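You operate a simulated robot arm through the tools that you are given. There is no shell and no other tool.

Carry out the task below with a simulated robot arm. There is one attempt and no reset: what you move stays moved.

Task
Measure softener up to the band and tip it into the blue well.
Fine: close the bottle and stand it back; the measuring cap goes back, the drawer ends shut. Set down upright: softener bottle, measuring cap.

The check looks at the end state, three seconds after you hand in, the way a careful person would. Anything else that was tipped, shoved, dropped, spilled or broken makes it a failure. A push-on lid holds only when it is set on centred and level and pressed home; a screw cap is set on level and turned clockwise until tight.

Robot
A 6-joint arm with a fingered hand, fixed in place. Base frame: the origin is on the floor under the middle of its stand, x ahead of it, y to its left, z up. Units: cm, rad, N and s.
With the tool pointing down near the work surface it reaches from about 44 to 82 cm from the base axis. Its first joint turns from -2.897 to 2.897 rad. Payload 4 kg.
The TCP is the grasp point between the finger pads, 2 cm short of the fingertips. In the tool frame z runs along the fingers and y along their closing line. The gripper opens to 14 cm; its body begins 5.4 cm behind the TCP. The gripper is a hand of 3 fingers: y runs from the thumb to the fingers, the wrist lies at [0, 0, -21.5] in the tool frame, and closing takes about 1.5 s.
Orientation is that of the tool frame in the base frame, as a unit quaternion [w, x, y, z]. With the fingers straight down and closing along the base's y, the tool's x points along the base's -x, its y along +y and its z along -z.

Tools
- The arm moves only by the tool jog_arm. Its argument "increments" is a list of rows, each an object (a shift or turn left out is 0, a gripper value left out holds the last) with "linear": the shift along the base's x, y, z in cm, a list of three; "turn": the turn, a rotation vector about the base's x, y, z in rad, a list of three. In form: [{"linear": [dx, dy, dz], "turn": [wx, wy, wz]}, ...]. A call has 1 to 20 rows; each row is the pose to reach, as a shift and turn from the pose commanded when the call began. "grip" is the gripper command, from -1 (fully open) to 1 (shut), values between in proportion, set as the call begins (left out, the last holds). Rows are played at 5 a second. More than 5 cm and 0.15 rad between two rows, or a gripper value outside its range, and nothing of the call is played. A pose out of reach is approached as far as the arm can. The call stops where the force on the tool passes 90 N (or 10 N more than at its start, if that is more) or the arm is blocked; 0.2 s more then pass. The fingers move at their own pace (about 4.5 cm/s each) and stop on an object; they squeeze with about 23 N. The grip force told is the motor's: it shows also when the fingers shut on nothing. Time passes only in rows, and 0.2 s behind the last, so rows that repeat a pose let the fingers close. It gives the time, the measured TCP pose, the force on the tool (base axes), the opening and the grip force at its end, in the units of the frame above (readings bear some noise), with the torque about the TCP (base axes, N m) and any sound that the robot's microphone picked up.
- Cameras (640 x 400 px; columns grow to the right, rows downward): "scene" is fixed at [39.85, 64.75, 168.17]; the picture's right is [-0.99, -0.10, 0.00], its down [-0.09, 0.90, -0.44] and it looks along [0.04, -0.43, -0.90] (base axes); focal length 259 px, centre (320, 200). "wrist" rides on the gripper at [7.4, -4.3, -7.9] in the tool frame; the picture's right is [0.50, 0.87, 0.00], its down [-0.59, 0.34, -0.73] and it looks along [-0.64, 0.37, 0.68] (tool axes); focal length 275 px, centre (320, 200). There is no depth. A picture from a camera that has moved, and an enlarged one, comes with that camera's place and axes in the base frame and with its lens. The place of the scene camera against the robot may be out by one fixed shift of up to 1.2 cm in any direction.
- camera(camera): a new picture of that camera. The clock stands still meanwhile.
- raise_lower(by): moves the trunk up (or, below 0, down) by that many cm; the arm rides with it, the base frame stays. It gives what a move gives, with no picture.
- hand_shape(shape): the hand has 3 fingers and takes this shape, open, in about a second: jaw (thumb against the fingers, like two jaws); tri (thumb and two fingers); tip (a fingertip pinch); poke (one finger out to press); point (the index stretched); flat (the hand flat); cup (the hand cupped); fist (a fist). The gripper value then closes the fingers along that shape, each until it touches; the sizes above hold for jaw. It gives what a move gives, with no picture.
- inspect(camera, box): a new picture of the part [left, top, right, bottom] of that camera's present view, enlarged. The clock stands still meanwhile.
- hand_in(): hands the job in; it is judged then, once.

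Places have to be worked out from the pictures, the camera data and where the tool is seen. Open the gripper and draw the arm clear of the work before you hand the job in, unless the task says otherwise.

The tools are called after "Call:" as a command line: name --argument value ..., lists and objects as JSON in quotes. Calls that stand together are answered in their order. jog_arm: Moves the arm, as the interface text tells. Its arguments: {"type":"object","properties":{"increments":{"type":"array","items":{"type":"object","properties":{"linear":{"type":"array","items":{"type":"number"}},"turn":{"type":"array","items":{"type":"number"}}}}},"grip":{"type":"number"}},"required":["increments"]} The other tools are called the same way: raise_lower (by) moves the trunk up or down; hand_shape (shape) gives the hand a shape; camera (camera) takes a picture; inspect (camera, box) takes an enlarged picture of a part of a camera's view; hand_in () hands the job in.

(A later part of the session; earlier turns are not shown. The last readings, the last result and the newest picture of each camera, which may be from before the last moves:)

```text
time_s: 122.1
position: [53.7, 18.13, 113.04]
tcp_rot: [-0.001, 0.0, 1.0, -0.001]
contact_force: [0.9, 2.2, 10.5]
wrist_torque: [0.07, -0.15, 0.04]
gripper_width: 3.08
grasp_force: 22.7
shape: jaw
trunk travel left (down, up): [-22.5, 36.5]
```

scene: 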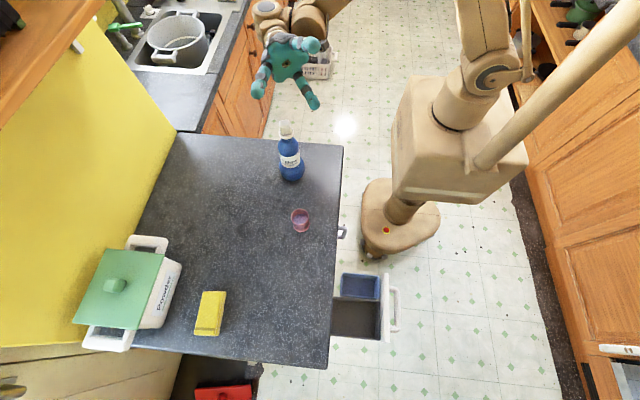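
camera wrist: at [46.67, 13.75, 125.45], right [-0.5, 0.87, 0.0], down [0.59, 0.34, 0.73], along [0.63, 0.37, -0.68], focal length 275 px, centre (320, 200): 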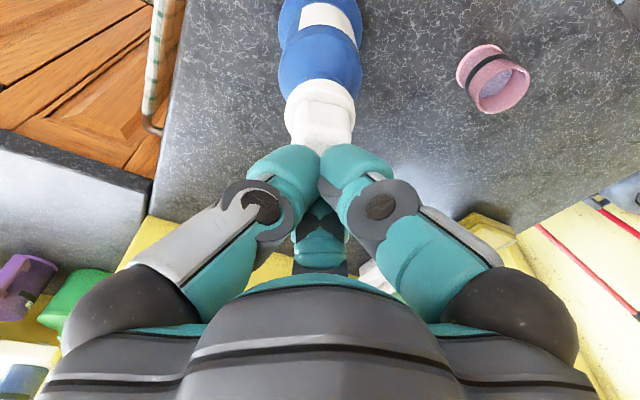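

About 10 N down. I add a little more and turn clockwise 0.6 rad, then check whether the label stayed put.

Call:
jog_arm --increments '[{"linear": [0, 0, -0.05], "turn": [0, 0, -0.06]}, {"linear": [0, 0, -0.05], "turn": [0, 0, -0.12]}, {"linear": [0, 0, -0.05], "turn": [0, 0, -0.2]}, {"linear": [0, 0, -0.05], "turn": [0, 0, -0.28]}, {"linear": [0, 0, -0.05], "turn": [0, 0, -0.36]}, {"linear": [0, 0, -0.05], "turn": [0, 0, -0.44]}, {"linear": [0, 0, -0.05], "turn": [0, 0, -0.52]}, {"linear": [0, 0, -0.05], "turn": [0, 0, -0.6]}]'

Call:
inspect --camera "scene" --box '[260, 100, 320, 190]'

```text
time_s: 123.9
position: [53.7, 18.09, 113.1]
tcp_rot: [-0.001, 0.297, 0.955, 0.0]
contact_force: [-0.5, 0.4, 12.0]
wrist_torque: [0.03, -0.1, 0.22]
gripper_width: 3.08
grasp_force: 22.5
shape: jaw
trunk travel left (down, up): [-22.5, 36.5]
```

```text
4.44 times, centred on (290, 145) of scene
camera zoom: at [39.85, 64.75, 168.17], right [-0.99, -0.1, 0.0], down [-0.09, 0.9, -0.44], along [0.04, -0.43, -0.9], focal length 1149 px, centre (453, 444)
```

zoom: 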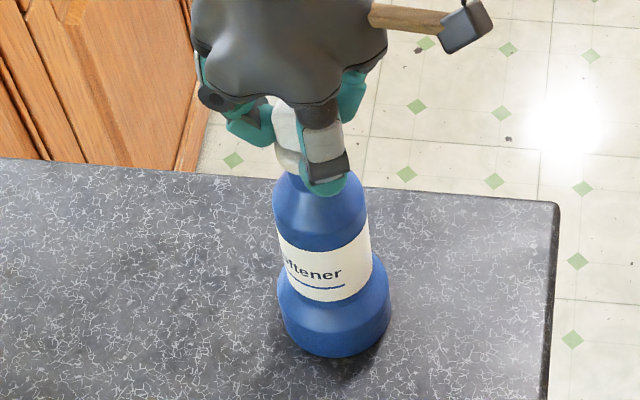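

The bottle still turned along by about 27° of 34°. I raise the cap slightly (about 1.5 mm, plug still inside, no pressing) and turn further clockwise, to see whether it then turns relative to the bottle.

Call:
jog_arm --increments '[{"linear": [0, 0, 0.08]}, {"linear": [0, 0, 0.16]}, {"linear": [0, 0, 0.16]}]'

Call:
jog_arm --increments '[{"linear": [0, 0, 0], "turn": [0, 0, -0.1]}, {"linear": [0, 0, 0], "turn": [0, 0, -0.2]}, {"linear": [0, 0, 0], "turn": [0, 0, -0.3]}, {"linear": [0, 0, 0], "turn": [0, 0, -0.4]}, {"linear": [0, 0, 0], "turn": [0, 0, -0.5]}, {"linear": [0, 0, 0], "turn": [0, 0, -0.6]}, {"linear": [0, 0, 0], "turn": [0, 0, -0.7]}, {"linear": [0, 0, 0], "turn": [0, 0, -0.8]}, {"linear": [0, 0, 0], "turn": [0, 0, -0.9]}]'

Call:
inspect --camera "scene" --box '[260, 100, 320, 190]'

```text
time_s: 124.7
position: [53.84, 18.0, 113.19]
tcp_rot: [0.0, 0.295, 0.955, 0.0]
contact_force: [0.0, 0.0, -0.2]
wrist_torque: [-0.02, 0.0, 0.0]
gripper_width: 3.04
grasp_force: 23.2
shape: jaw
trunk travel left (down, up): [-22.5, 36.5]
```

```text
time_s: 126.7
position: [53.92, 18.13, 113.24]
tcp_rot: [-0.001, 0.681, 0.732, 0.0]
contact_force: [-0.7, -0.6, 2.1]
wrist_torque: [-0.05, -0.07, 0.09]
gripper_width: 3.05
grasp_force: 23.4
shape: jaw
trunk travel left (down, up): [-22.5, 36.5]
```

```text
4.44 times, centred on (290, 145) of scene
camera zoom: at [39.85, 64.75, 168.17], right [-0.99, -0.1, 0.0], down [-0.09, 0.9, -0.44], along [0.04, -0.43, -0.9], focal length 1149 px, centre (453, 444)
```

zoom: 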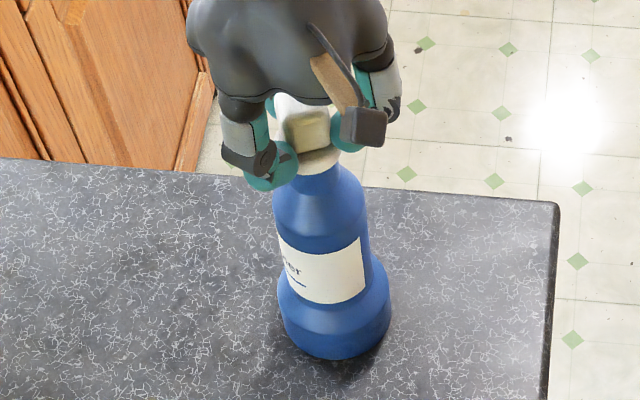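

Even unpressed, the bottle turned fully with the cap, so the two are keyed together and only the counter's friction resists. I'll press much harder, about 50 N, to hold the bottle by base friction, then turn to build tightening torque.

Call:
jog_arm --increments '[{"linear": [0, 0, -0.1]}, {"linear": [0, 0, -0.2]}, {"linear": [0, 0, -0.28]}, {"linear": [0, 0, -0.34]}]'

```text
time_s: 127.7
position: [53.76, 18.08, 113.01]
tcp_rot: [-0.001, 0.681, 0.732, 0.001]
contact_force: [5.0, 0.4, 30.4]
wrist_torque: [-0.14, -0.31, 0.11]
gripper_width: 3.16
grasp_force: 22.6
shape: jaw
trunk travel left (down, up): [-22.5, 36.5]
```

About 30 N down now. I turn clockwise 0.4 rad under this load and read the torque.

Call:
jog_arm --increments '[{"linear": [0, 0, -0.05], "turn": [0, 0, -0.08]}, {"linear": [0, 0, -0.05], "turn": [0, 0, -0.16]}, {"linear": [0, 0, -0.05], "turn": [0, 0, -0.24]}, {"linear": [0, 0, -0.05], "turn": [0, 0, -0.32]}, {"linear": [0, 0, -0.05], "turn": [0, 0, -0.4]}]'

Call:
inspect --camera "scene" --box '[260, 100, 320, 190]'

Call:
inspect --camera "wrist" --box '[250, 60, 390, 260]'

```text
time_s: 128.9
position: [53.59, 18.16, 112.98]
tcp_rot: [-0.001, 0.813, 0.582, 0.001]
contact_force: [-1.0, 1.4, 31.4]
wrist_torque: [-0.07, -0.03, 0.4]
gripper_width: 3.22
grasp_force: 22.9
shape: jaw
trunk travel left (down, up): [-22.5, 36.5]
```

```text
4.44 times, centred on (290, 145) of scene
camera zoom: at [39.85, 64.75, 168.17], right [-0.99, -0.1, 0.0], down [-0.09, 0.9, -0.44], along [0.04, -0.43, -0.9], focal length 1149 px, centre (453, 444)
```

zoom: 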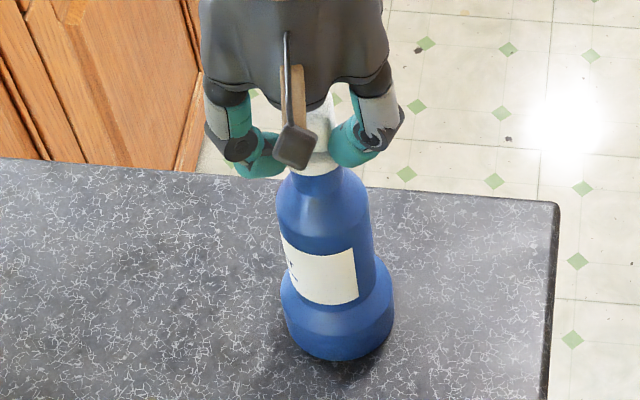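

```text
2.00 times, centred on (320, 160) of wrist
camera zoom: at [51.99, 26.49, 120.8], right [0.98, 0.19, 0.0], down [0.13, -0.67, 0.73], along [0.14, -0.72, -0.68], focal length 551 px, centre (320, 280)
```

zoom: 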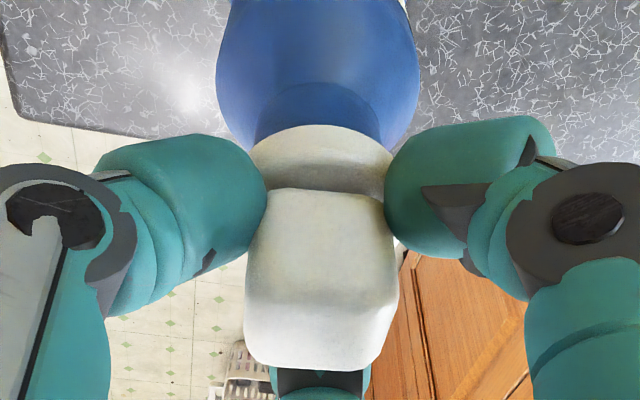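

Torque rose to 0.4 N·m with the bottle still creeping round a little. I check quickly whether it now holds: a 1.5 mm lift and a force reading.

Call:
jog_arm --increments '[{"linear": [0, 0, 0.15]}, {"linear": [0, 0, 0.3]}, {"linear": [0, 0, 0.4]}, {"linear": [0, 0, 0.4]}]'

Call:
inspect --camera "wrist" --box '[270, 80, 370, 170]'

```text
time_s: 129.9
position: [53.74, 18.14, 113.12]
tcp_rot: [-0.002, 0.813, 0.582, 0.0]
contact_force: [0.0, 0.9, -0.9]
wrist_torque: [0.04, 0.0, 0.02]
gripper_width: 3.11
grasp_force: 23.4
shape: jaw
trunk travel left (down, up): [-22.5, 36.5]
```

```text
4.44 times, centred on (320, 125) of wrist
camera zoom: at [52.18, 26.54, 121.01], right [0.98, 0.19, 0.0], down [0.13, -0.67, 0.73], along [0.14, -0.72, -0.68], focal length 1224 px, centre (320, 533)
```

zoom: 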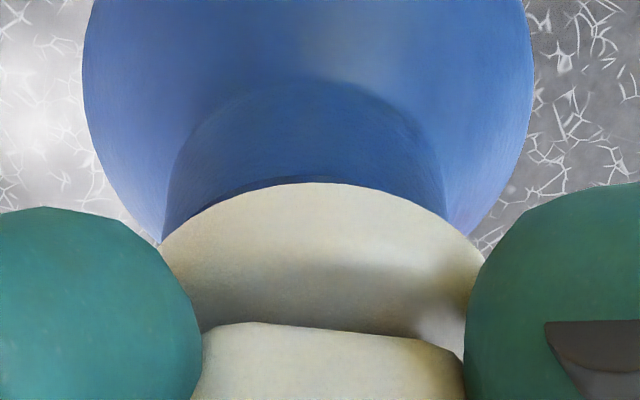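

Still loose. To understand the coupling, I turn counter-clockwise 0.9 rad in this slightly raised state and see whether the bottle follows that way too.

Call:
jog_arm --increments '[{"linear": [0, 0, 0], "turn": [0, 0, 0.1]}, {"linear": [0, 0, 0], "turn": [0, 0, 0.2]}, {"linear": [0, 0, 0], "turn": [0, 0, 0.3]}, {"linear": [0, 0, 0], "turn": [0, 0, 0.4]}, {"linear": [0, 0, 0], "turn": [0, 0, 0.5]}, {"linear": [0, 0, 0], "turn": [0, 0, 0.6]}, {"linear": [0, 0, 0], "turn": [0, 0, 0.7]}, {"linear": [0, 0, 0], "turn": [0, 0, 0.8]}, {"linear": [0, 0, 0], "turn": [0, 0, 0.9]}]'

Call:
inspect --camera "scene" --box '[260, 100, 320, 190]'

Call:
inspect --camera "wrist" --box '[270, 80, 370, 170]'

```text
time_s: 131.9
position: [53.83, 18.22, 113.27]
tcp_rot: [0.0, 0.478, 0.878, 0.0]
contact_force: [-0.1, 0.7, -0.3]
wrist_torque: [0.01, 0.01, -0.02]
gripper_width: 3.12
grasp_force: 23.1
shape: jaw
trunk travel left (down, up): [-22.5, 36.5]
```

```text
4.44 times, centred on (290, 145) of scene
camera zoom: at [39.85, 64.75, 168.17], right [-0.99, -0.1, 0.0], down [-0.09, 0.9, -0.44], along [0.04, -0.43, -0.9], focal length 1149 px, centre (453, 444)
```

zoom: 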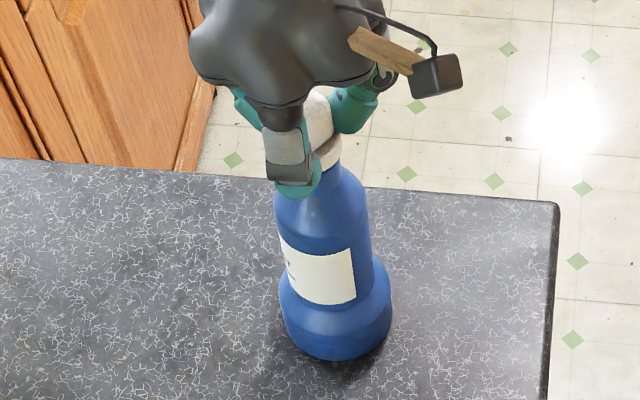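

```text
4.44 times, centred on (320, 125) of wrist
camera zoom: at [46.34, 22.09, 121.03], right [0.46, 0.89, 0.0], down [0.61, -0.31, 0.73], along [0.65, -0.33, -0.68], focal length 1224 px, centre (320, 533)
```

zoom: 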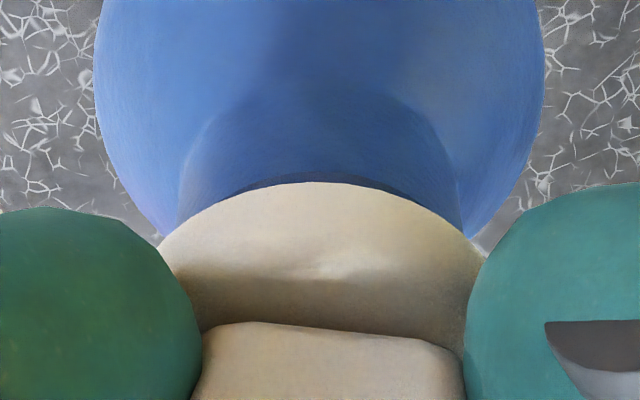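

Counter-clockwise the cap turned freely and the bottle stayed. Now I repeat clockwise in exactly this raised state to see whether the coupling is one-way, as a thread would be.

Call:
jog_arm --increments '[{"linear": [0, 0, 0], "turn": [0, 0, -0.1]}, {"linear": [0, 0, 0], "turn": [0, 0, -0.2]}, {"linear": [0, 0, 0], "turn": [0, 0, -0.3]}, {"linear": [0, 0, 0], "turn": [0, 0, -0.4]}, {"linear": [0, 0, 0], "turn": [0, 0, -0.5]}]'

Call:
inspect --camera "scene" --box '[260, 100, 320, 190]'

Call:
inspect --camera "wrist" --box '[270, 80, 370, 170]'

```text
time_s: 133.1
position: [53.72, 17.98, 113.13]
tcp_rot: [-0.001, 0.681, 0.732, 0.0]
contact_force: [0.2, -0.4, -1.7]
wrist_torque: [0.0, 0.01, 0.04]
gripper_width: 3.11
grasp_force: 22.6
shape: jaw
trunk travel left (down, up): [-22.5, 36.5]
```

```text
4.44 times, centred on (290, 145) of scene
camera zoom: at [39.85, 64.75, 168.17], right [-0.99, -0.1, 0.0], down [-0.09, 0.9, -0.44], along [0.04, -0.43, -0.9], focal length 1149 px, centre (453, 444)
```

zoom: 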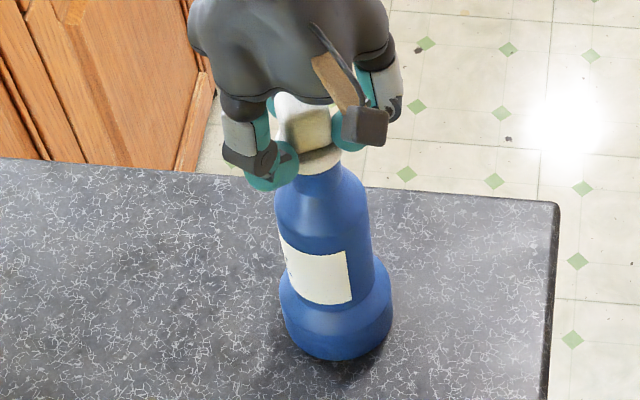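

```text
4.44 times, centred on (320, 125) of wrist
camera zoom: at [49.1, 25.19, 120.96], right [0.83, 0.56, 0.0], down [0.38, -0.56, 0.73], along [0.41, -0.61, -0.68], focal length 1224 px, centre (320, 533)
```

zoom: 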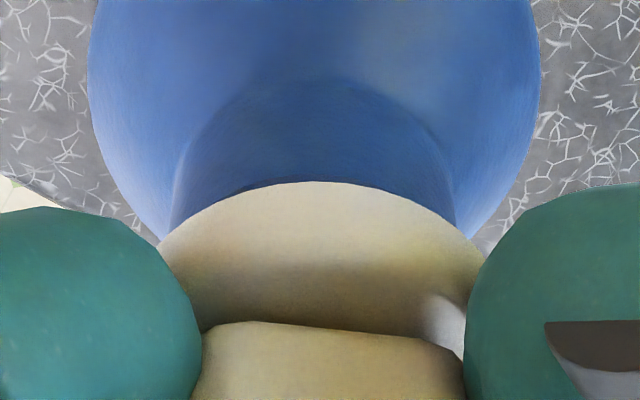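

Interesting: now the hand is being pulled down (−1.7 N) and the bottle barely turned, so the thread is drawing the cap down: it is a screw cap, best turned without pressing. I continue clockwise, following it down slightly.

Call:
jog_arm --increments '[{"linear": [0, 0, -0.02], "turn": [0, 0, -0.1]}, {"linear": [0, 0, -0.03], "turn": [0, 0, -0.2]}, {"linear": [0, 0, -0.04], "turn": [0, 0, -0.3]}, {"linear": [0, 0, -0.05], "turn": [0, 0, -0.4]}, {"linear": [0, 0, -0.05], "turn": [0, 0, -0.5]}]'

Call:
inspect --camera "scene" --box '[260, 100, 320, 190]'

Call:
inspect --camera "wrist" --box '[270, 80, 370, 170]'

```text
time_s: 134.3
position: [53.91, 18.12, 113.19]
tcp_rot: [-0.001, 0.842, 0.54, 0.001]
contact_force: [-0.5, -0.4, -2.5]
wrist_torque: [-0.03, -0.01, 0.01]
gripper_width: 3.1
grasp_force: 23.3
shape: jaw
trunk travel left (down, up): [-22.5, 36.5]
```

```text
4.44 times, centred on (290, 145) of scene
camera zoom: at [39.85, 64.75, 168.17], right [-0.99, -0.1, 0.0], down [-0.09, 0.9, -0.44], along [0.04, -0.43, -0.9], focal length 1149 px, centre (453, 444)
```

zoom: 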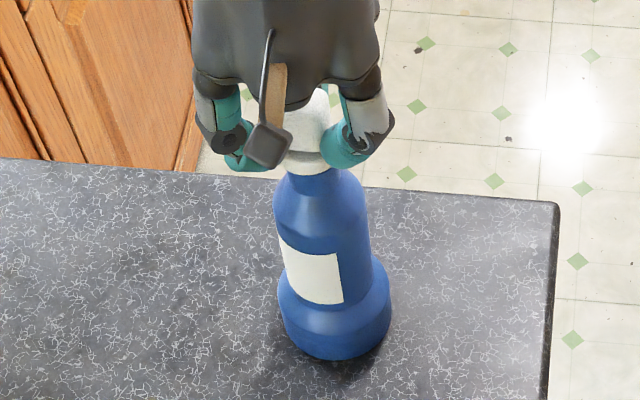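

```text
4.44 times, centred on (320, 125) of wrist
camera zoom: at [53.18, 26.65, 120.97], right [1.0, 0.09, 0.0], down [0.06, -0.68, 0.73], along [0.07, -0.73, -0.68], focal length 1224 px, centre (320, 533)
```

zoom: 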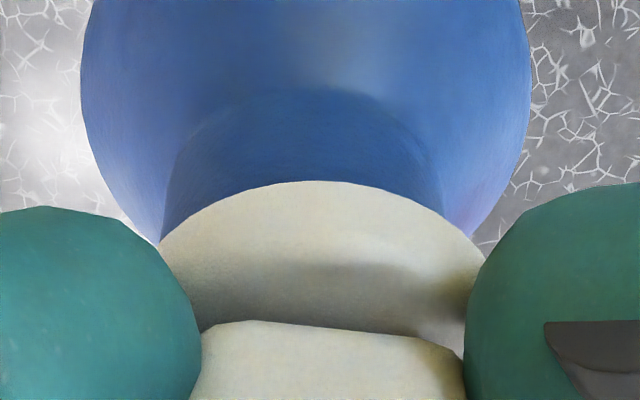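

Now −2.5 N: the thread holds and carries part of the bottle's weight. I keep turning clockwise, lowering a bit more to follow.

Call:
jog_arm --increments '[{"linear": [0, 0, -0.03], "turn": [0, 0, -0.1]}, {"linear": [0, 0, -0.05], "turn": [0, 0, -0.2]}, {"linear": [0, 0, -0.07], "turn": [0, 0, -0.3]}, {"linear": [0, 0, -0.08], "turn": [0, 0, -0.4]}, {"linear": [0, 0, -0.09], "turn": [0, 0, -0.5]}]'

Call:
inspect --camera "scene" --box '[260, 100, 320, 190]'

Call:
inspect --camera "wrist" --box '[270, 80, 370, 170]'

```text
time_s: 135.5
position: [53.85, 18.06, 113.09]
tcp_rot: [-0.001, 0.949, 0.315, 0.001]
contact_force: [0.2, 0.0, 5.1]
wrist_torque: [-0.04, -0.04, 0.14]
gripper_width: 3.1
grasp_force: 23.5
shape: jaw
trunk travel left (down, up): [-22.5, 36.5]
```

```text
4.44 times, centred on (290, 145) of scene
camera zoom: at [39.85, 64.75, 168.17], right [-0.99, -0.1, 0.0], down [-0.09, 0.9, -0.44], along [0.04, -0.43, -0.9], focal length 1149 px, centre (453, 444)
```

zoom: 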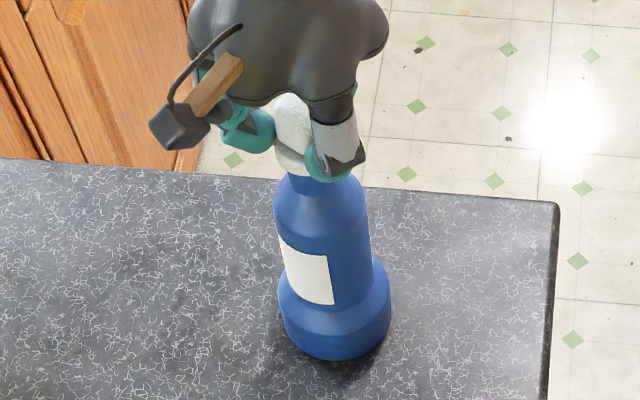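

```text
4.44 times, centred on (320, 125) of wrist
camera zoom: at [57.3, 25.96, 120.87], right [0.92, -0.39, 0.0], down [-0.27, -0.63, 0.73], along [-0.29, -0.67, -0.68], focal length 1224 px, centre (320, 533)
```

zoom: 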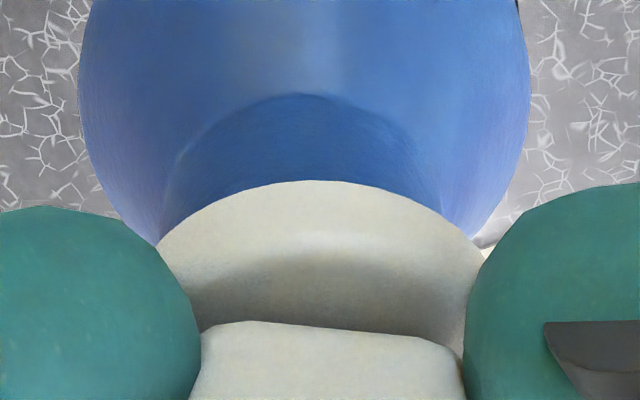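

Seating force and torque are building (5 N, 0.14 N·m). I test by lifting 2.5 mm: if the bottle hangs on the cap, the force should go to about −4 N.

Call:
jog_arm --increments '[{"linear": [0, 0, 0.1]}, {"linear": [0, 0, 0.2]}, {"linear": [0, 0, 0.25]}, {"linear": [0, 0, 0.25]}]'

Call:
inspect --camera "wrist" --box '[270, 80, 370, 170]'

```text
time_s: 136.5
position: [53.92, 18.12, 113.26]
tcp_rot: [-0.001, 0.949, 0.316, 0.0]
contact_force: [0.3, 0.5, -0.3]
wrist_torque: [0.02, 0.02, -0.01]
gripper_width: 3.08
grasp_force: 23.5
shape: jaw
trunk travel left (down, up): [-22.5, 36.5]
```

```text
4.44 times, centred on (320, 125) of wrist
camera zoom: at [57.32, 26.05, 121.05], right [0.92, -0.39, 0.0], down [-0.27, -0.63, 0.73], along [-0.29, -0.67, -0.68], focal length 1224 px, centre (320, 533)
```

zoom: 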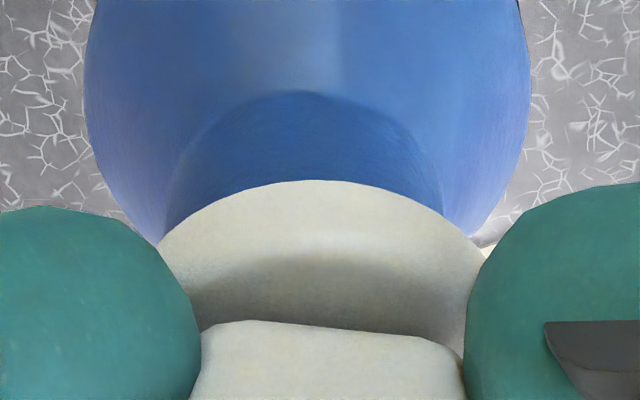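

Ambiguous: force −0.3 N after 1.8 mm. I raise another 3 mm and look again.

Call:
jog_arm --increments '[{"linear": [0, 0, 0.1]}, {"linear": [0, 0, 0.2]}, {"linear": [0, 0, 0.3]}, {"linear": [0, 0, 0.3]}]'

Call:
inspect --camera "wrist" --box '[270, 80, 370, 170]'

Call:
inspect --camera "scene" --box '[260, 100, 320, 190]'

```text
time_s: 137.5
position: [53.84, 18.12, 113.43]
tcp_rot: [-0.001, 0.949, 0.316, 0.001]
contact_force: [0.7, 0.3, 0.0]
wrist_torque: [0.01, 0.01, -0.02]
gripper_width: 3.12
grasp_force: 22.8
shape: jaw
trunk travel left (down, up): [-22.5, 36.5]
```

```text
4.44 times, centred on (320, 125) of wrist
camera zoom: at [57.3, 26.05, 121.39], right [0.92, -0.39, 0.0], down [-0.27, -0.63, 0.73], along [-0.29, -0.67, -0.68], focal length 1224 px, centre (320, 533)
```

zoom: 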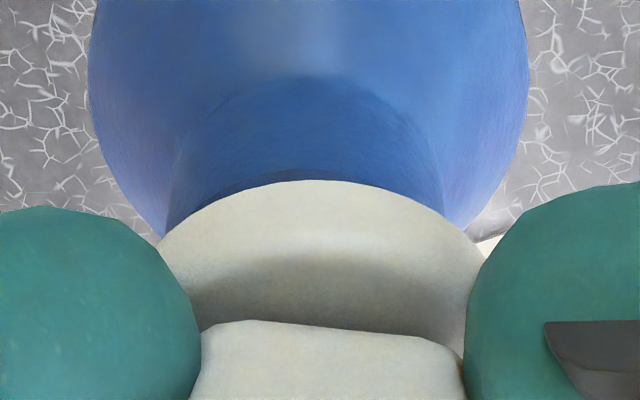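

```text
4.44 times, centred on (290, 145) of scene
camera zoom: at [39.85, 64.75, 168.17], right [-0.99, -0.1, 0.0], down [-0.09, 0.9, -0.44], along [0.04, -0.43, -0.9], focal length 1149 px, centre (453, 444)
```

zoom: 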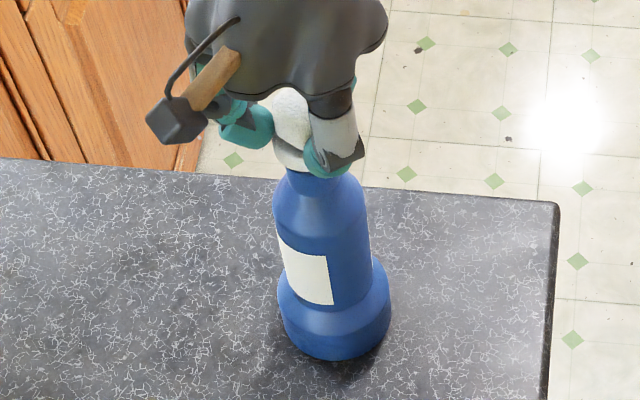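

The cap can still be lifted out, but turning clockwise unpressed did draw it down. It evidently needs more turning relative to the bottle with hardly any vertical load. I lower it back to light seating and prepare a long clockwise stroke.

Call:
jog_arm --increments '[{"linear": [0, 0, -0.15]}, {"linear": [0, 0, -0.3]}, {"linear": [0, 0, -0.36]}, {"linear": [0, 0, -0.36]}]'

Call:
jog_arm --increments '[{"linear": [0, 0, 0]}, {"linear": [0, 0, 0]}, {"linear": [0, 0, 0]}]' --grip 0.1

Call:
jog_arm --increments '[{"turn": [0, 0, 0.14]}, {"turn": [0, 0, 0.28]}, {"turn": [0, 0, 0.42]}, {"turn": [0, 0, 0.56]}, {"turn": [0, 0, 0.7]}, {"turn": [0, 0, 0.84]}, {"turn": [0, 0, 0.98]}, {"turn": [0, 0, 1.12]}, {"turn": [0, 0, 1.26]}, {"turn": [0, 0, 1.4]}, {"turn": [0, 0, 1.54]}, {"turn": [0, 0, 1.68]}, {"turn": [0, 0, 1.82]}, {"turn": [0, 0, 1.96]}, {"turn": [0, 0, 2.1]}, {"turn": [0, 0, 2.24]}, {"turn": [0, 0, 2.38]}, {"turn": [0, 0, 2.5]}]'

Call:
camera --camera "wrist"

```text
time_s: 138.5
position: [53.84, 18.3, 113.26]
tcp_rot: [-0.001, 0.949, 0.315, 0.001]
contact_force: [0.5, -0.2, 0.2]
wrist_torque: [0.02, -0.01, 0.03]
gripper_width: 3.08
grasp_force: 23.0
shape: jaw
trunk travel left (down, up): [-22.5, 36.5]
```

```text
time_s: 139.3
position: [53.8, 18.11, 113.31]
tcp_rot: [-0.001, 0.949, 0.316, 0.0]
contact_force: [0.1, -0.6, 0.3]
wrist_torque: [0.0, 0.0, 0.0]
gripper_width: 6.27
grasp_force: 0.0
shape: jaw
trunk travel left (down, up): [-22.5, 36.5]
```

```text
time_s: 143.1
position: [53.76, 18.13, 113.33]
tcp_rot: [0.0, -0.002, 1.0, 0.0]
contact_force: [0.4, 0.4, 0.7]
wrist_torque: [0.02, 0.0, 0.02]
gripper_width: 6.26
grasp_force: 0.2
shape: jaw
trunk travel left (down, up): [-22.5, 36.5]
```

```text
taken
camera wrist: at [46.52, 13.86, 121.06], right [-0.5, 0.86, 0.0], down [0.59, 0.34, 0.73], along [0.63, 0.37, -0.68], focal length 275 px, centre (320, 200)
```

wrist: 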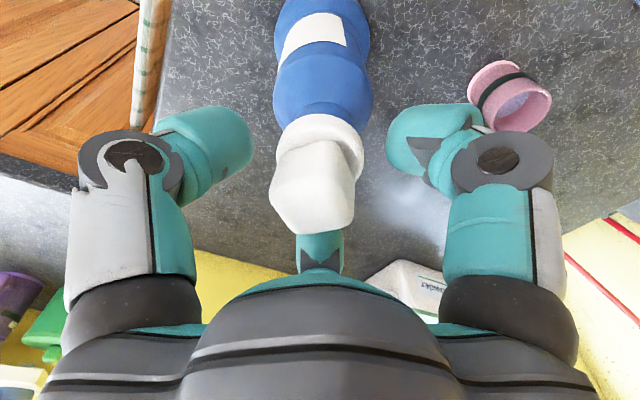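

Hand is back at zero yaw, well centred on the cap. I see whether it can pre-rotate further counter-clockwise for a longer stroke.

Call:
jog_arm --increments '[{"turn": [0, 0, 0.14]}, {"turn": [0, 0, 0.28]}, {"turn": [0, 0, 0.42]}, {"turn": [0, 0, 0.56]}, {"turn": [0, 0, 0.7]}, {"turn": [0, 0, 0.84]}, {"turn": [0, 0, 0.98]}]'

Call:
camera --camera "wrist"

```text
time_s: 144.7
position: [54.0, 18.07, 113.33]
tcp_rot: [0.0, -0.473, 0.881, 0.0]
contact_force: [0.1, -0.3, -0.8]
wrist_torque: [0.02, -0.01, 0.02]
gripper_width: 6.29
grasp_force: 0.1
shape: jaw
trunk travel left (down, up): [-22.5, 36.5]
```

```text
taken
camera wrist: at [53.49, 9.53, 121.1], right [-1.0, 0.06, 0.0], down [0.04, 0.68, 0.73], along [0.05, 0.73, -0.68], focal length 275 px, centre (320, 200)
```

wrist: 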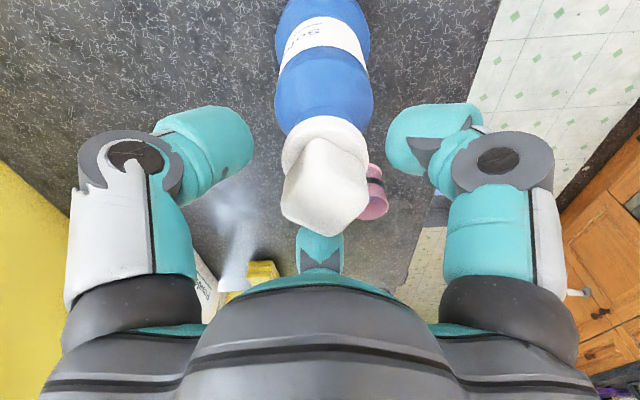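

It can. I grip the knob here and turn clockwise in stages, watching the vertical force and torque.

Call:
jog_arm --increments '[{"linear": [-0.05, 0, 0]}, {"linear": [-0.05, 0, 0]}, {"linear": [-0.05, 0, 0]}, {"linear": [-0.05, 0, 0]}, {"linear": [-0.05, 0, 0]}]' --grip 1

Call:
jog_arm --increments '[{"turn": [0, 0, -0.14]}, {"turn": [0, 0, -0.28]}, {"turn": [0, 0, -0.42]}, {"turn": [0, 0, -0.56]}, {"turn": [0, 0, -0.7]}]'

Call:
inspect --camera "scene" --box '[260, 100, 320, 190]'

```text
time_s: 145.9
position: [53.97, 18.17, 113.25]
tcp_rot: [0.0, -0.471, 0.882, -0.001]
contact_force: [-0.8, 0.2, 0.0]
wrist_torque: [-0.03, 0.02, -0.04]
gripper_width: 2.86
grasp_force: 23.6
shape: jaw
trunk travel left (down, up): [-22.5, 36.5]
```

```text
time_s: 147.1
position: [53.84, 18.12, 113.29]
tcp_rot: [-0.001, -0.138, 0.99, 0.0]
contact_force: [0.3, -0.2, 0.3]
wrist_torque: [0.05, -0.04, 0.08]
gripper_width: 2.85
grasp_force: 22.6
shape: jaw
trunk travel left (down, up): [-22.5, 36.5]
```

```text
4.44 times, centred on (290, 145) of scene
camera zoom: at [39.85, 64.75, 168.17], right [-0.99, -0.1, 0.0], down [-0.09, 0.9, -0.44], along [0.04, -0.43, -0.9], focal length 1149 px, centre (453, 444)
```

zoom: 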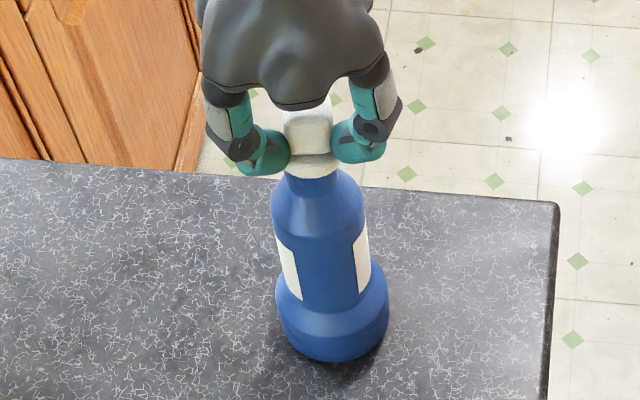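

The bottle turned along again even at near-zero load. I test counter-clockwise by 0.5 rad in this seated state to tell a one-way thread from plain friction.

Call:
jog_arm --increments '[{"turn": [0, 0, 0.1]}, {"turn": [0, 0, 0.2]}, {"turn": [0, 0, 0.3]}, {"turn": [0, 0, 0.4]}, {"turn": [0, 0, 0.5]}]'

Call:
inspect --camera "scene" --box '[260, 100, 320, 190]'

```text
time_s: 148.3
position: [53.78, 18.15, 113.25]
tcp_rot: [-0.001, -0.381, 0.925, -0.001]
contact_force: [0.5, 0.8, 5.1]
wrist_torque: [0.13, 0.01, -0.13]
gripper_width: 2.82
grasp_force: 22.6
shape: jaw
trunk travel left (down, up): [-22.5, 36.5]
```

```text
4.44 times, centred on (290, 145) of scene
camera zoom: at [39.85, 64.75, 168.17], right [-0.99, -0.1, 0.0], down [-0.09, 0.9, -0.44], along [0.04, -0.43, -0.9], focal length 1149 px, centre (453, 444)
```

zoom: 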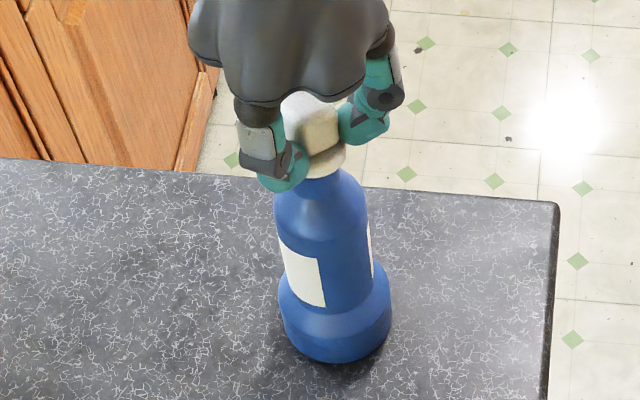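

Coupling is symmetric, so it is plain friction, not a thread; the cap is a push-on plug after all. My presses were dragged about 1.5 mm sideways by arm flex, so it was pressed off-centre. I'll find the true centre by feeling for the mouth's walls: first raise slightly out of seat contact.

Call:
jog_arm --increments '[{"linear": [0, 0, 0.08]}, {"linear": [0, 0, 0.16]}, {"linear": [0, 0, 0.16]}]'

Call:
inspect --camera "wrist" --box '[270, 80, 370, 170]'

Call:
jog_arm --increments '[{"linear": [0.1, 0, 0]}, {"linear": [0.2, 0, 0]}, {"linear": [0.2, 0, 0]}]'

Call:
inspect --camera "wrist" --box '[270, 80, 370, 170]'

```text
time_s: 149.1
position: [53.83, 18.25, 113.32]
tcp_rot: [0.0, -0.381, 0.925, -0.001]
contact_force: [0.2, 0.4, -0.3]
wrist_torque: [0.07, 0.0, -0.02]
gripper_width: 2.84
grasp_force: 23.0
shape: jaw
trunk travel left (down, up): [-22.5, 36.5]
```

```text
4.44 times, centred on (320, 125) of wrist
camera zoom: at [51.6, 9.94, 121.22], right [-0.96, 0.26, 0.0], down [0.18, 0.66, 0.73], along [0.19, 0.71, -0.68], focal length 1224 px, centre (320, 533)
```

zoom: 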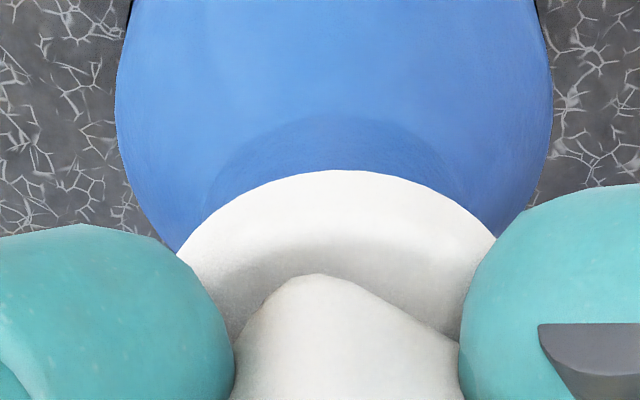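

```text
time_s: 149.9
position: [53.83, 18.25, 113.35]
tcp_rot: [-0.001, -0.381, 0.924, -0.002]
contact_force: [-0.7, -1.0, -0.5]
wrist_torque: [-0.02, 0.0, -0.03]
gripper_width: 2.84
grasp_force: 23.1
shape: jaw
trunk travel left (down, up): [-22.5, 36.5]
```

```text
4.44 times, centred on (320, 125) of wrist
camera zoom: at [51.73, 9.97, 121.17], right [-0.96, 0.26, 0.0], down [0.18, 0.66, 0.73], along [0.19, 0.71, -0.68], focal length 1224 px, centre (320, 533)
```

zoom: 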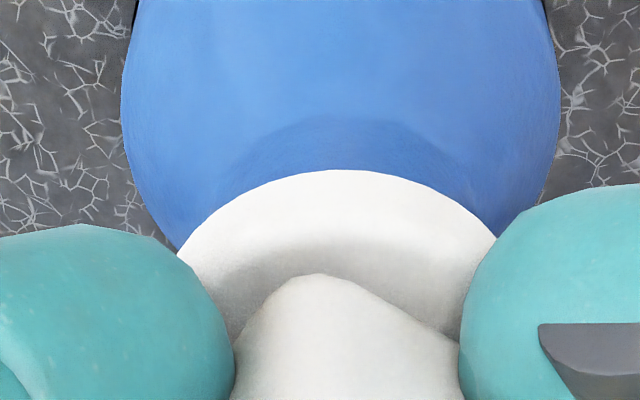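

No wall felt yet in +x (camera moved 1.3 mm). I continue in +x until a side force appears, then go the other way.

Call:
jog_arm --increments '[{"linear": [0.07, 0, 0]}, {"linear": [0.15, 0, 0]}, {"linear": [0.15, 0, 0]}]'

Call:
inspect --camera "wrist" --box '[270, 80, 370, 170]'

Call:
jog_arm --increments '[{"linear": [-0.12, 0, 0]}, {"linear": [-0.25, 0, 0]}, {"linear": [-0.38, 0, 0]}, {"linear": [-0.38, 0, 0]}]'

Call:
inspect --camera "wrist" --box '[270, 80, 370, 170]'

```text
time_s: 150.7
position: [53.99, 18.35, 113.41]
tcp_rot: [-0.001, -0.381, 0.924, -0.001]
contact_force: [0.3, -0.1, -0.3]
wrist_torque: [0.0, 0.02, 0.04]
gripper_width: 2.84
grasp_force: 22.5
shape: jaw
trunk travel left (down, up): [-22.5, 36.5]
```

```text
4.44 times, centred on (320, 125) of wrist
camera zoom: at [51.86, 10.03, 121.22], right [-0.96, 0.26, 0.0], down [0.18, 0.66, 0.73], along [0.19, 0.71, -0.68], focal length 1224 px, centre (320, 533)
```

zoom: 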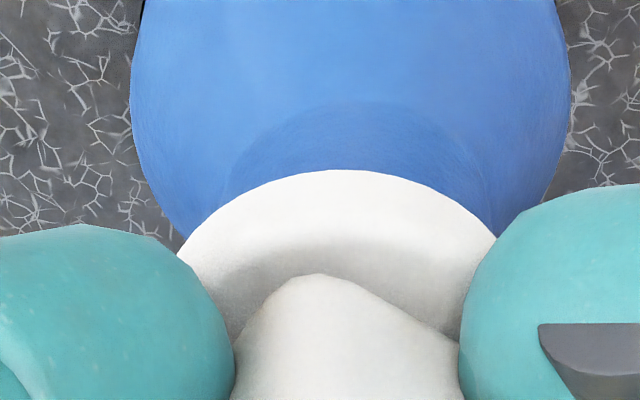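

```text
time_s: 151.7
position: [53.86, 18.11, 113.44]
tcp_rot: [-0.001, -0.381, 0.925, -0.001]
contact_force: [-0.1, -0.1, 0.1]
wrist_torque: [0.0, 0.0, 0.04]
gripper_width: 2.86
grasp_force: 22.8
shape: jaw
trunk travel left (down, up): [-22.5, 36.5]
```

```text
4.44 times, centred on (320, 125) of wrist
camera zoom: at [51.61, 10.0, 121.25], right [-0.96, 0.26, 0.0], down [0.18, 0.66, 0.73], along [0.19, 0.71, -0.68], focal length 1224 px, centre (320, 533)
```

zoom: 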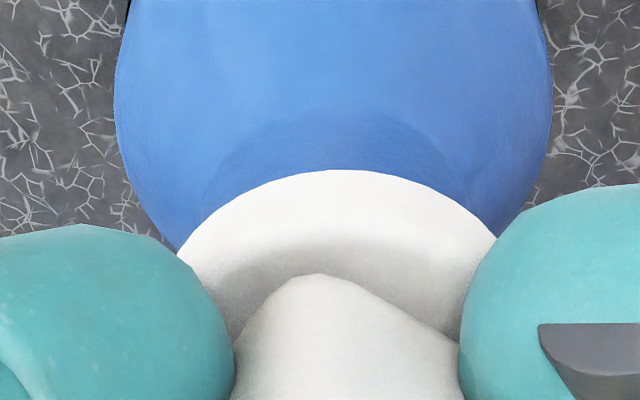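

No wall between camera x 51.60 and 51.86. I probe further in −x.

Call:
jog_arm --increments '[{"linear": [-0.1, 0, 0]}, {"linear": [-0.2, 0, 0]}, {"linear": [-0.2, 0, 0]}]'

Call:
inspect --camera "wrist" --box '[300, 100, 340, 130]'

Call:
jog_arm --increments '[{"linear": [-0.1, 0, 0]}, {"linear": [-0.15, 0, 0]}, {"linear": [-0.15, 0, 0]}]'

Call:
inspect --camera "wrist" --box '[270, 80, 370, 170]'

```text
time_s: 152.5
position: [53.67, 18.16, 113.43]
tcp_rot: [0.0, -0.381, 0.924, -0.001]
contact_force: [1.0, 0.1, 0.3]
wrist_torque: [0.0, -0.03, 0.0]
gripper_width: 2.83
grasp_force: 23.3
shape: jaw
trunk travel left (down, up): [-22.5, 36.5]
```

```text
13.33 times, centred on (320, 115) of wrist
camera zoom: at [51.44, 9.97, 121.25], right [-0.96, 0.26, 0.0], down [0.18, 0.66, 0.73], along [0.19, 0.71, -0.68], focal length 3670 px, centre (320, 1333)
```

zoom: 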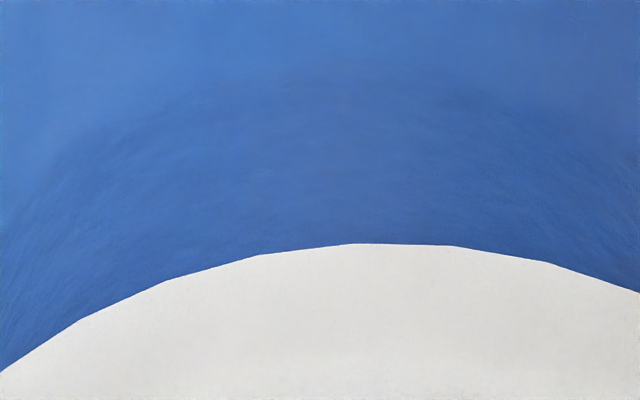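

```text
time_s: 153.3
position: [53.37, 18.14, 113.35]
tcp_rot: [-0.001, -0.382, 0.924, -0.001]
contact_force: [0.7, -0.1, -0.1]
wrist_torque: [-0.01, -0.01, 0.0]
gripper_width: 2.85
grasp_force: 23.2
shape: jaw
trunk travel left (down, up): [-22.5, 36.5]
```

```text
4.44 times, centred on (320, 125) of wrist
camera zoom: at [51.25, 9.87, 121.22], right [-0.96, 0.26, 0.0], down [0.18, 0.66, 0.73], along [0.19, 0.71, -0.68], focal length 1224 px, centre (320, 533)
```

zoom: 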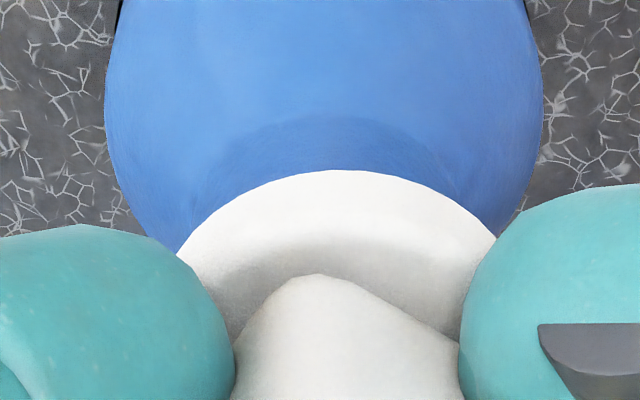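

Visual tracking shows the bottle itself slides when the plug meets the wall, so I can centre by image: in this view the axis offset is about 1.8 mm toward −x. I shift +0.19 in x, then turn the hand so that the camera measures the y direction.

Call:
jog_arm --increments '[{"linear": [0.1, 0, 0.03]}, {"linear": [0.19, 0, 0.03]}, {"linear": [0.19, 0, 0.03], "turn": [0, 0, -0.13]}, {"linear": [0.19, 0, 0.03], "turn": [0, 0, -0.26]}, {"linear": [0.19, 0, 0.03], "turn": [0, 0, -0.39]}, {"linear": [0.19, 0, 0.03], "turn": [0, 0, -0.52]}, {"linear": [0.19, 0, 0.03], "turn": [0, 0, -0.65]}, {"linear": [0.19, 0, 0.03], "turn": [0, 0, -0.78]}, {"linear": [0.19, 0, 0.03], "turn": [0, 0, -0.91]}, {"linear": [0.19, 0, 0.03], "turn": [0, 0, -1.04]}, {"linear": [0.19, 0, 0.03], "turn": [0, 0, -1.17]}, {"linear": [0.19, 0, 0.03], "turn": [0, 0, -1.31]}]'

Call:
inspect --camera "wrist" --box '[270, 80, 370, 170]'

Call:
inspect --camera "scene" --box '[280, 115, 306, 150]'

```text
time_s: 155.9
position: [53.37, 18.15, 113.57]
tcp_rot: [-0.001, 0.262, 0.965, 0.0]
contact_force: [0.5, -0.6, -0.9]
wrist_torque: [-0.04, -0.01, -0.01]
gripper_width: 2.85
grasp_force: 22.6
shape: jaw
trunk travel left (down, up): [-22.5, 36.5]
```

```text
4.44 times, centred on (320, 125) of wrist
camera zoom: at [45.1, 18.27, 121.34], right [0.01, 1.0, 0.0], down [0.68, -0.01, 0.73], along [0.73, -0.01, -0.68], focal length 1224 px, centre (320, 533)
```

zoom: 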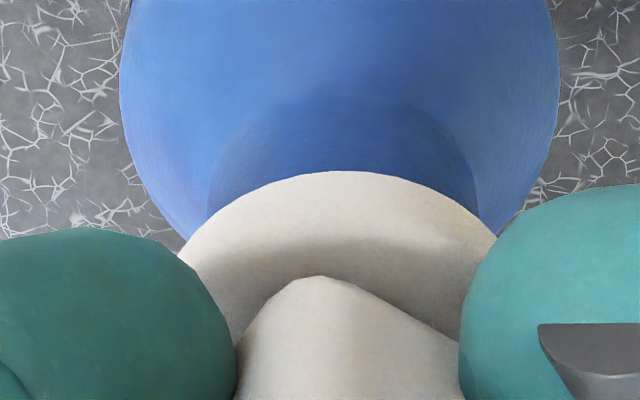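

```text
11.43 times, centred on (293, 132) of scene
camera zoom: at [39.85, 64.75, 168.17], right [-0.99, -0.1, 0.0], down [-0.09, 0.9, -0.44], along [0.04, -0.43, -0.9], focal length 2955 px, centre (629, 971)
```

zoom: 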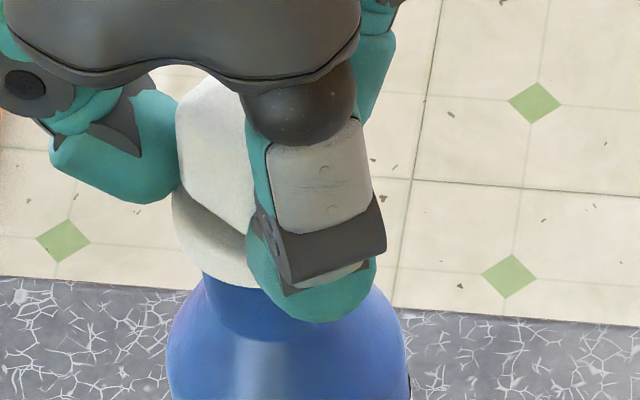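

In y the cap is within about half a millimetre of the bottle axis, and x was just centred. Now I lower to the seat and press in stages, compensating the expected drift toward −x and −y.

Call:
jog_arm --increments '[{"linear": [0, 0.04, -0.1]}, {"linear": [0, 0.04, -0.2]}, {"linear": [0, 0.04, -0.28]}, {"linear": [0, 0.04, -0.28]}]'

Call:
inspect --camera "wrist" --box '[270, 80, 370, 170]'

Call:
jog_arm --increments '[{"linear": [0.02, 0.01, -0.05]}, {"linear": [0.04, 0.02, -0.1]}, {"linear": [0.04, 0.02, -0.1]}]'

Call:
inspect --camera "wrist" --box '[270, 80, 370, 170]'

```text
time_s: 156.9
position: [53.69, 18.2, 113.1]
tcp_rot: [-0.002, 0.262, 0.965, -0.001]
contact_force: [0.8, 1.3, 6.1]
wrist_torque: [0.06, -0.09, -0.01]
gripper_width: 2.87
grasp_force: 23.0
shape: jaw
trunk travel left (down, up): [-22.5, 36.5]
```

```text
4.44 times, centred on (320, 125) of wrist
camera zoom: at [45.17, 18.23, 121.02], right [0.01, 1.0, 0.0], down [0.68, 0.0, 0.73], along [0.73, 0.0, -0.68], focal length 1224 px, centre (320, 533)
```

zoom: 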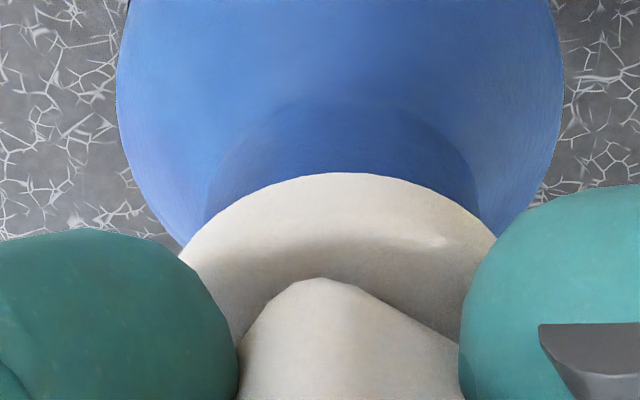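

```text
time_s: 157.7
position: [53.6, 18.14, 113.22]
tcp_rot: [-0.001, 0.262, 0.965, 0.0]
contact_force: [1.2, -0.9, 12.9]
wrist_torque: [0.05, -0.15, 0.03]
gripper_width: 2.88
grasp_force: 23.8
shape: jaw
trunk travel left (down, up): [-22.5, 36.5]
```

```text
4.44 times, centred on (320, 125) of wrist
camera zoom: at [45.15, 18.26, 120.98], right [0.01, 1.0, 0.0], down [0.68, 0.0, 0.73], along [0.73, 0.0, -0.68], focal length 1224 px, centre (320, 533)
```

zoom: 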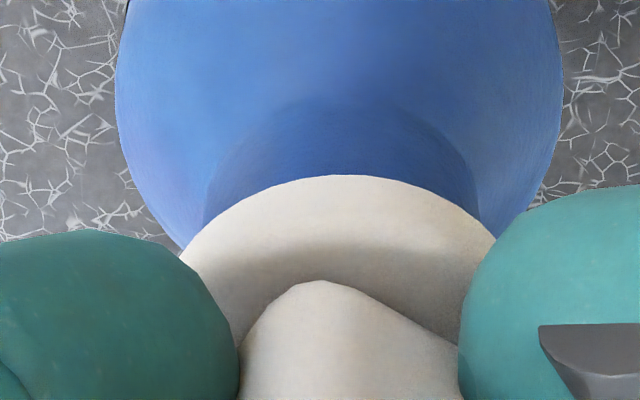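

Lateral position is holding at 13 N. I press on in further steps with the same compensation.

Call:
jog_arm --increments '[{"linear": [0.03, 0.01, -0.06]}, {"linear": [0.05, 0.02, -0.12]}, {"linear": [0.05, 0.02, -0.12]}]'

Call:
jog_arm --increments '[{"linear": [0.03, 0.01, -0.06]}, {"linear": [0.05, 0.02, -0.12]}, {"linear": [0.05, 0.02, -0.12]}]'

Call:
inspect --camera "wrist" --box '[270, 80, 370, 170]'

```text
time_s: 158.5
position: [53.48, 18.21, 113.17]
tcp_rot: [0.001, 0.262, 0.965, -0.001]
contact_force: [4.2, -1.1, 40.7]
wrist_torque: [0.18, -0.57, 0.08]
gripper_width: 2.96
grasp_force: 22.5
shape: jaw
trunk travel left (down, up): [-22.5, 36.5]
```

```text
time_s: 159.3
position: [53.54, 18.23, 112.92]
tcp_rot: [0.0, 0.261, 0.965, 0.0]
contact_force: [6.2, -0.4, 58.6]
wrist_torque: [0.23, -0.84, 0.22]
gripper_width: 3.13
grasp_force: 23.4
shape: jaw
trunk travel left (down, up): [-22.5, 36.5]
```

```text
4.44 times, centred on (320, 125) of wrist
camera zoom: at [45.02, 18.24, 120.77], right [0.01, 1.0, 0.0], down [0.68, 0.0, 0.73], along [0.73, 0.0, -0.68], focal length 1224 px, centre (320, 533)
```

zoom: 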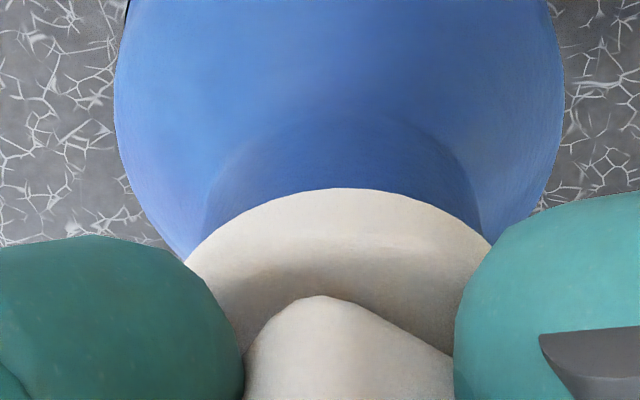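

58 N, but the torque shows the contact mainly on the +x side of the rim, so in the grip the cap isn't pressing evenly. I release the pressure and the knob, letting the cap settle level by itself, and then press from above with compensation for drift.

Call:
jog_arm --increments '[{"linear": [-0.05, -0.02, 0.15]}, {"linear": [-0.08, -0.03, 0.25]}, {"linear": [-0.08, -0.03, 0.25]}]'

Call:
jog_arm --increments '[{"linear": [0, 0, 0]}, {"linear": [0, 0, 0]}, {"linear": [0, 0, 0]}, {"linear": [0, 0, 0]}, {"linear": [0, 0, 3]}, {"linear": [0, 0, 6]}, {"linear": [0, 0, 9]}, {"linear": [0, 0, 12]}]' --grip -0.3

Call:
inspect --camera "wrist" --box '[250, 0, 390, 120]'

Call:
inspect --camera "scene" --box '[280, 112, 306, 148]'

```text
time_s: 160.1
position: [53.56, 18.19, 113.14]
tcp_rot: [-0.001, 0.261, 0.965, 0.001]
contact_force: [0.6, -1.8, 19.1]
wrist_torque: [-0.01, -0.41, 0.15]
gripper_width: 3.04
grasp_force: 22.6
shape: jaw
trunk travel left (down, up): [-22.5, 36.5]
```

```text
time_s: 161.9
position: [53.65, 17.96, 125.13]
tcp_rot: [-0.001, 0.261, 0.965, -0.001]
contact_force: [0.0, 0.1, -0.3]
wrist_torque: [0.0, -0.02, 0.04]
gripper_width: 9.04
grasp_force: 0.0
shape: jaw
trunk travel left (down, up): [-22.5, 36.5]
```

```text
3.33 times, centred on (320, 60) of wrist
camera zoom: at [45.21, 18.06, 132.99], right [0.01, 1.0, 0.0], down [0.68, 0.0, 0.73], along [0.73, 0.0, -0.68], focal length 918 px, centre (320, 667)
```

zoom: 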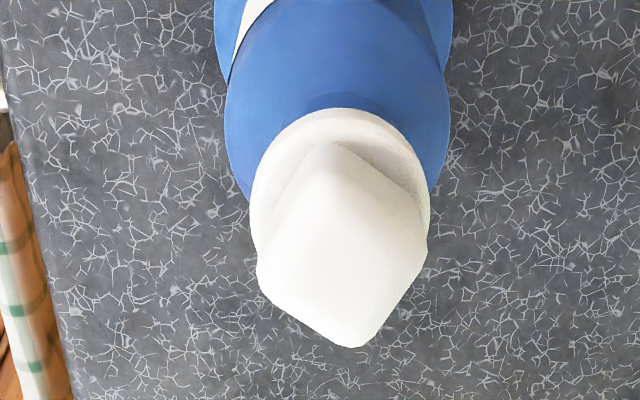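

```text
11.11 times, centred on (293, 130) of scene
camera zoom: at [39.85, 64.75, 168.17], right [-0.99, -0.1, 0.0], down [-0.09, 0.9, -0.44], along [0.04, -0.43, -0.9], focal length 2873 px, centre (620, 978)
```

zoom: 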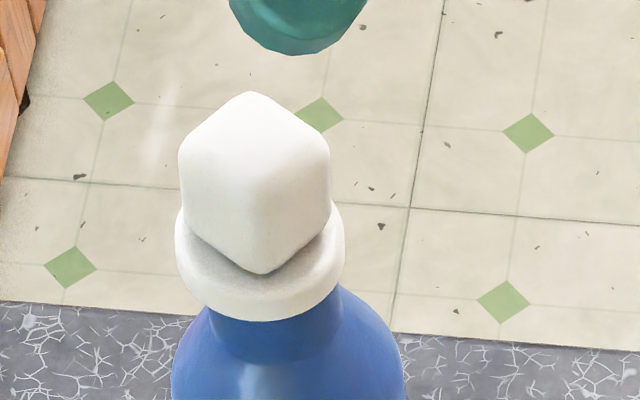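

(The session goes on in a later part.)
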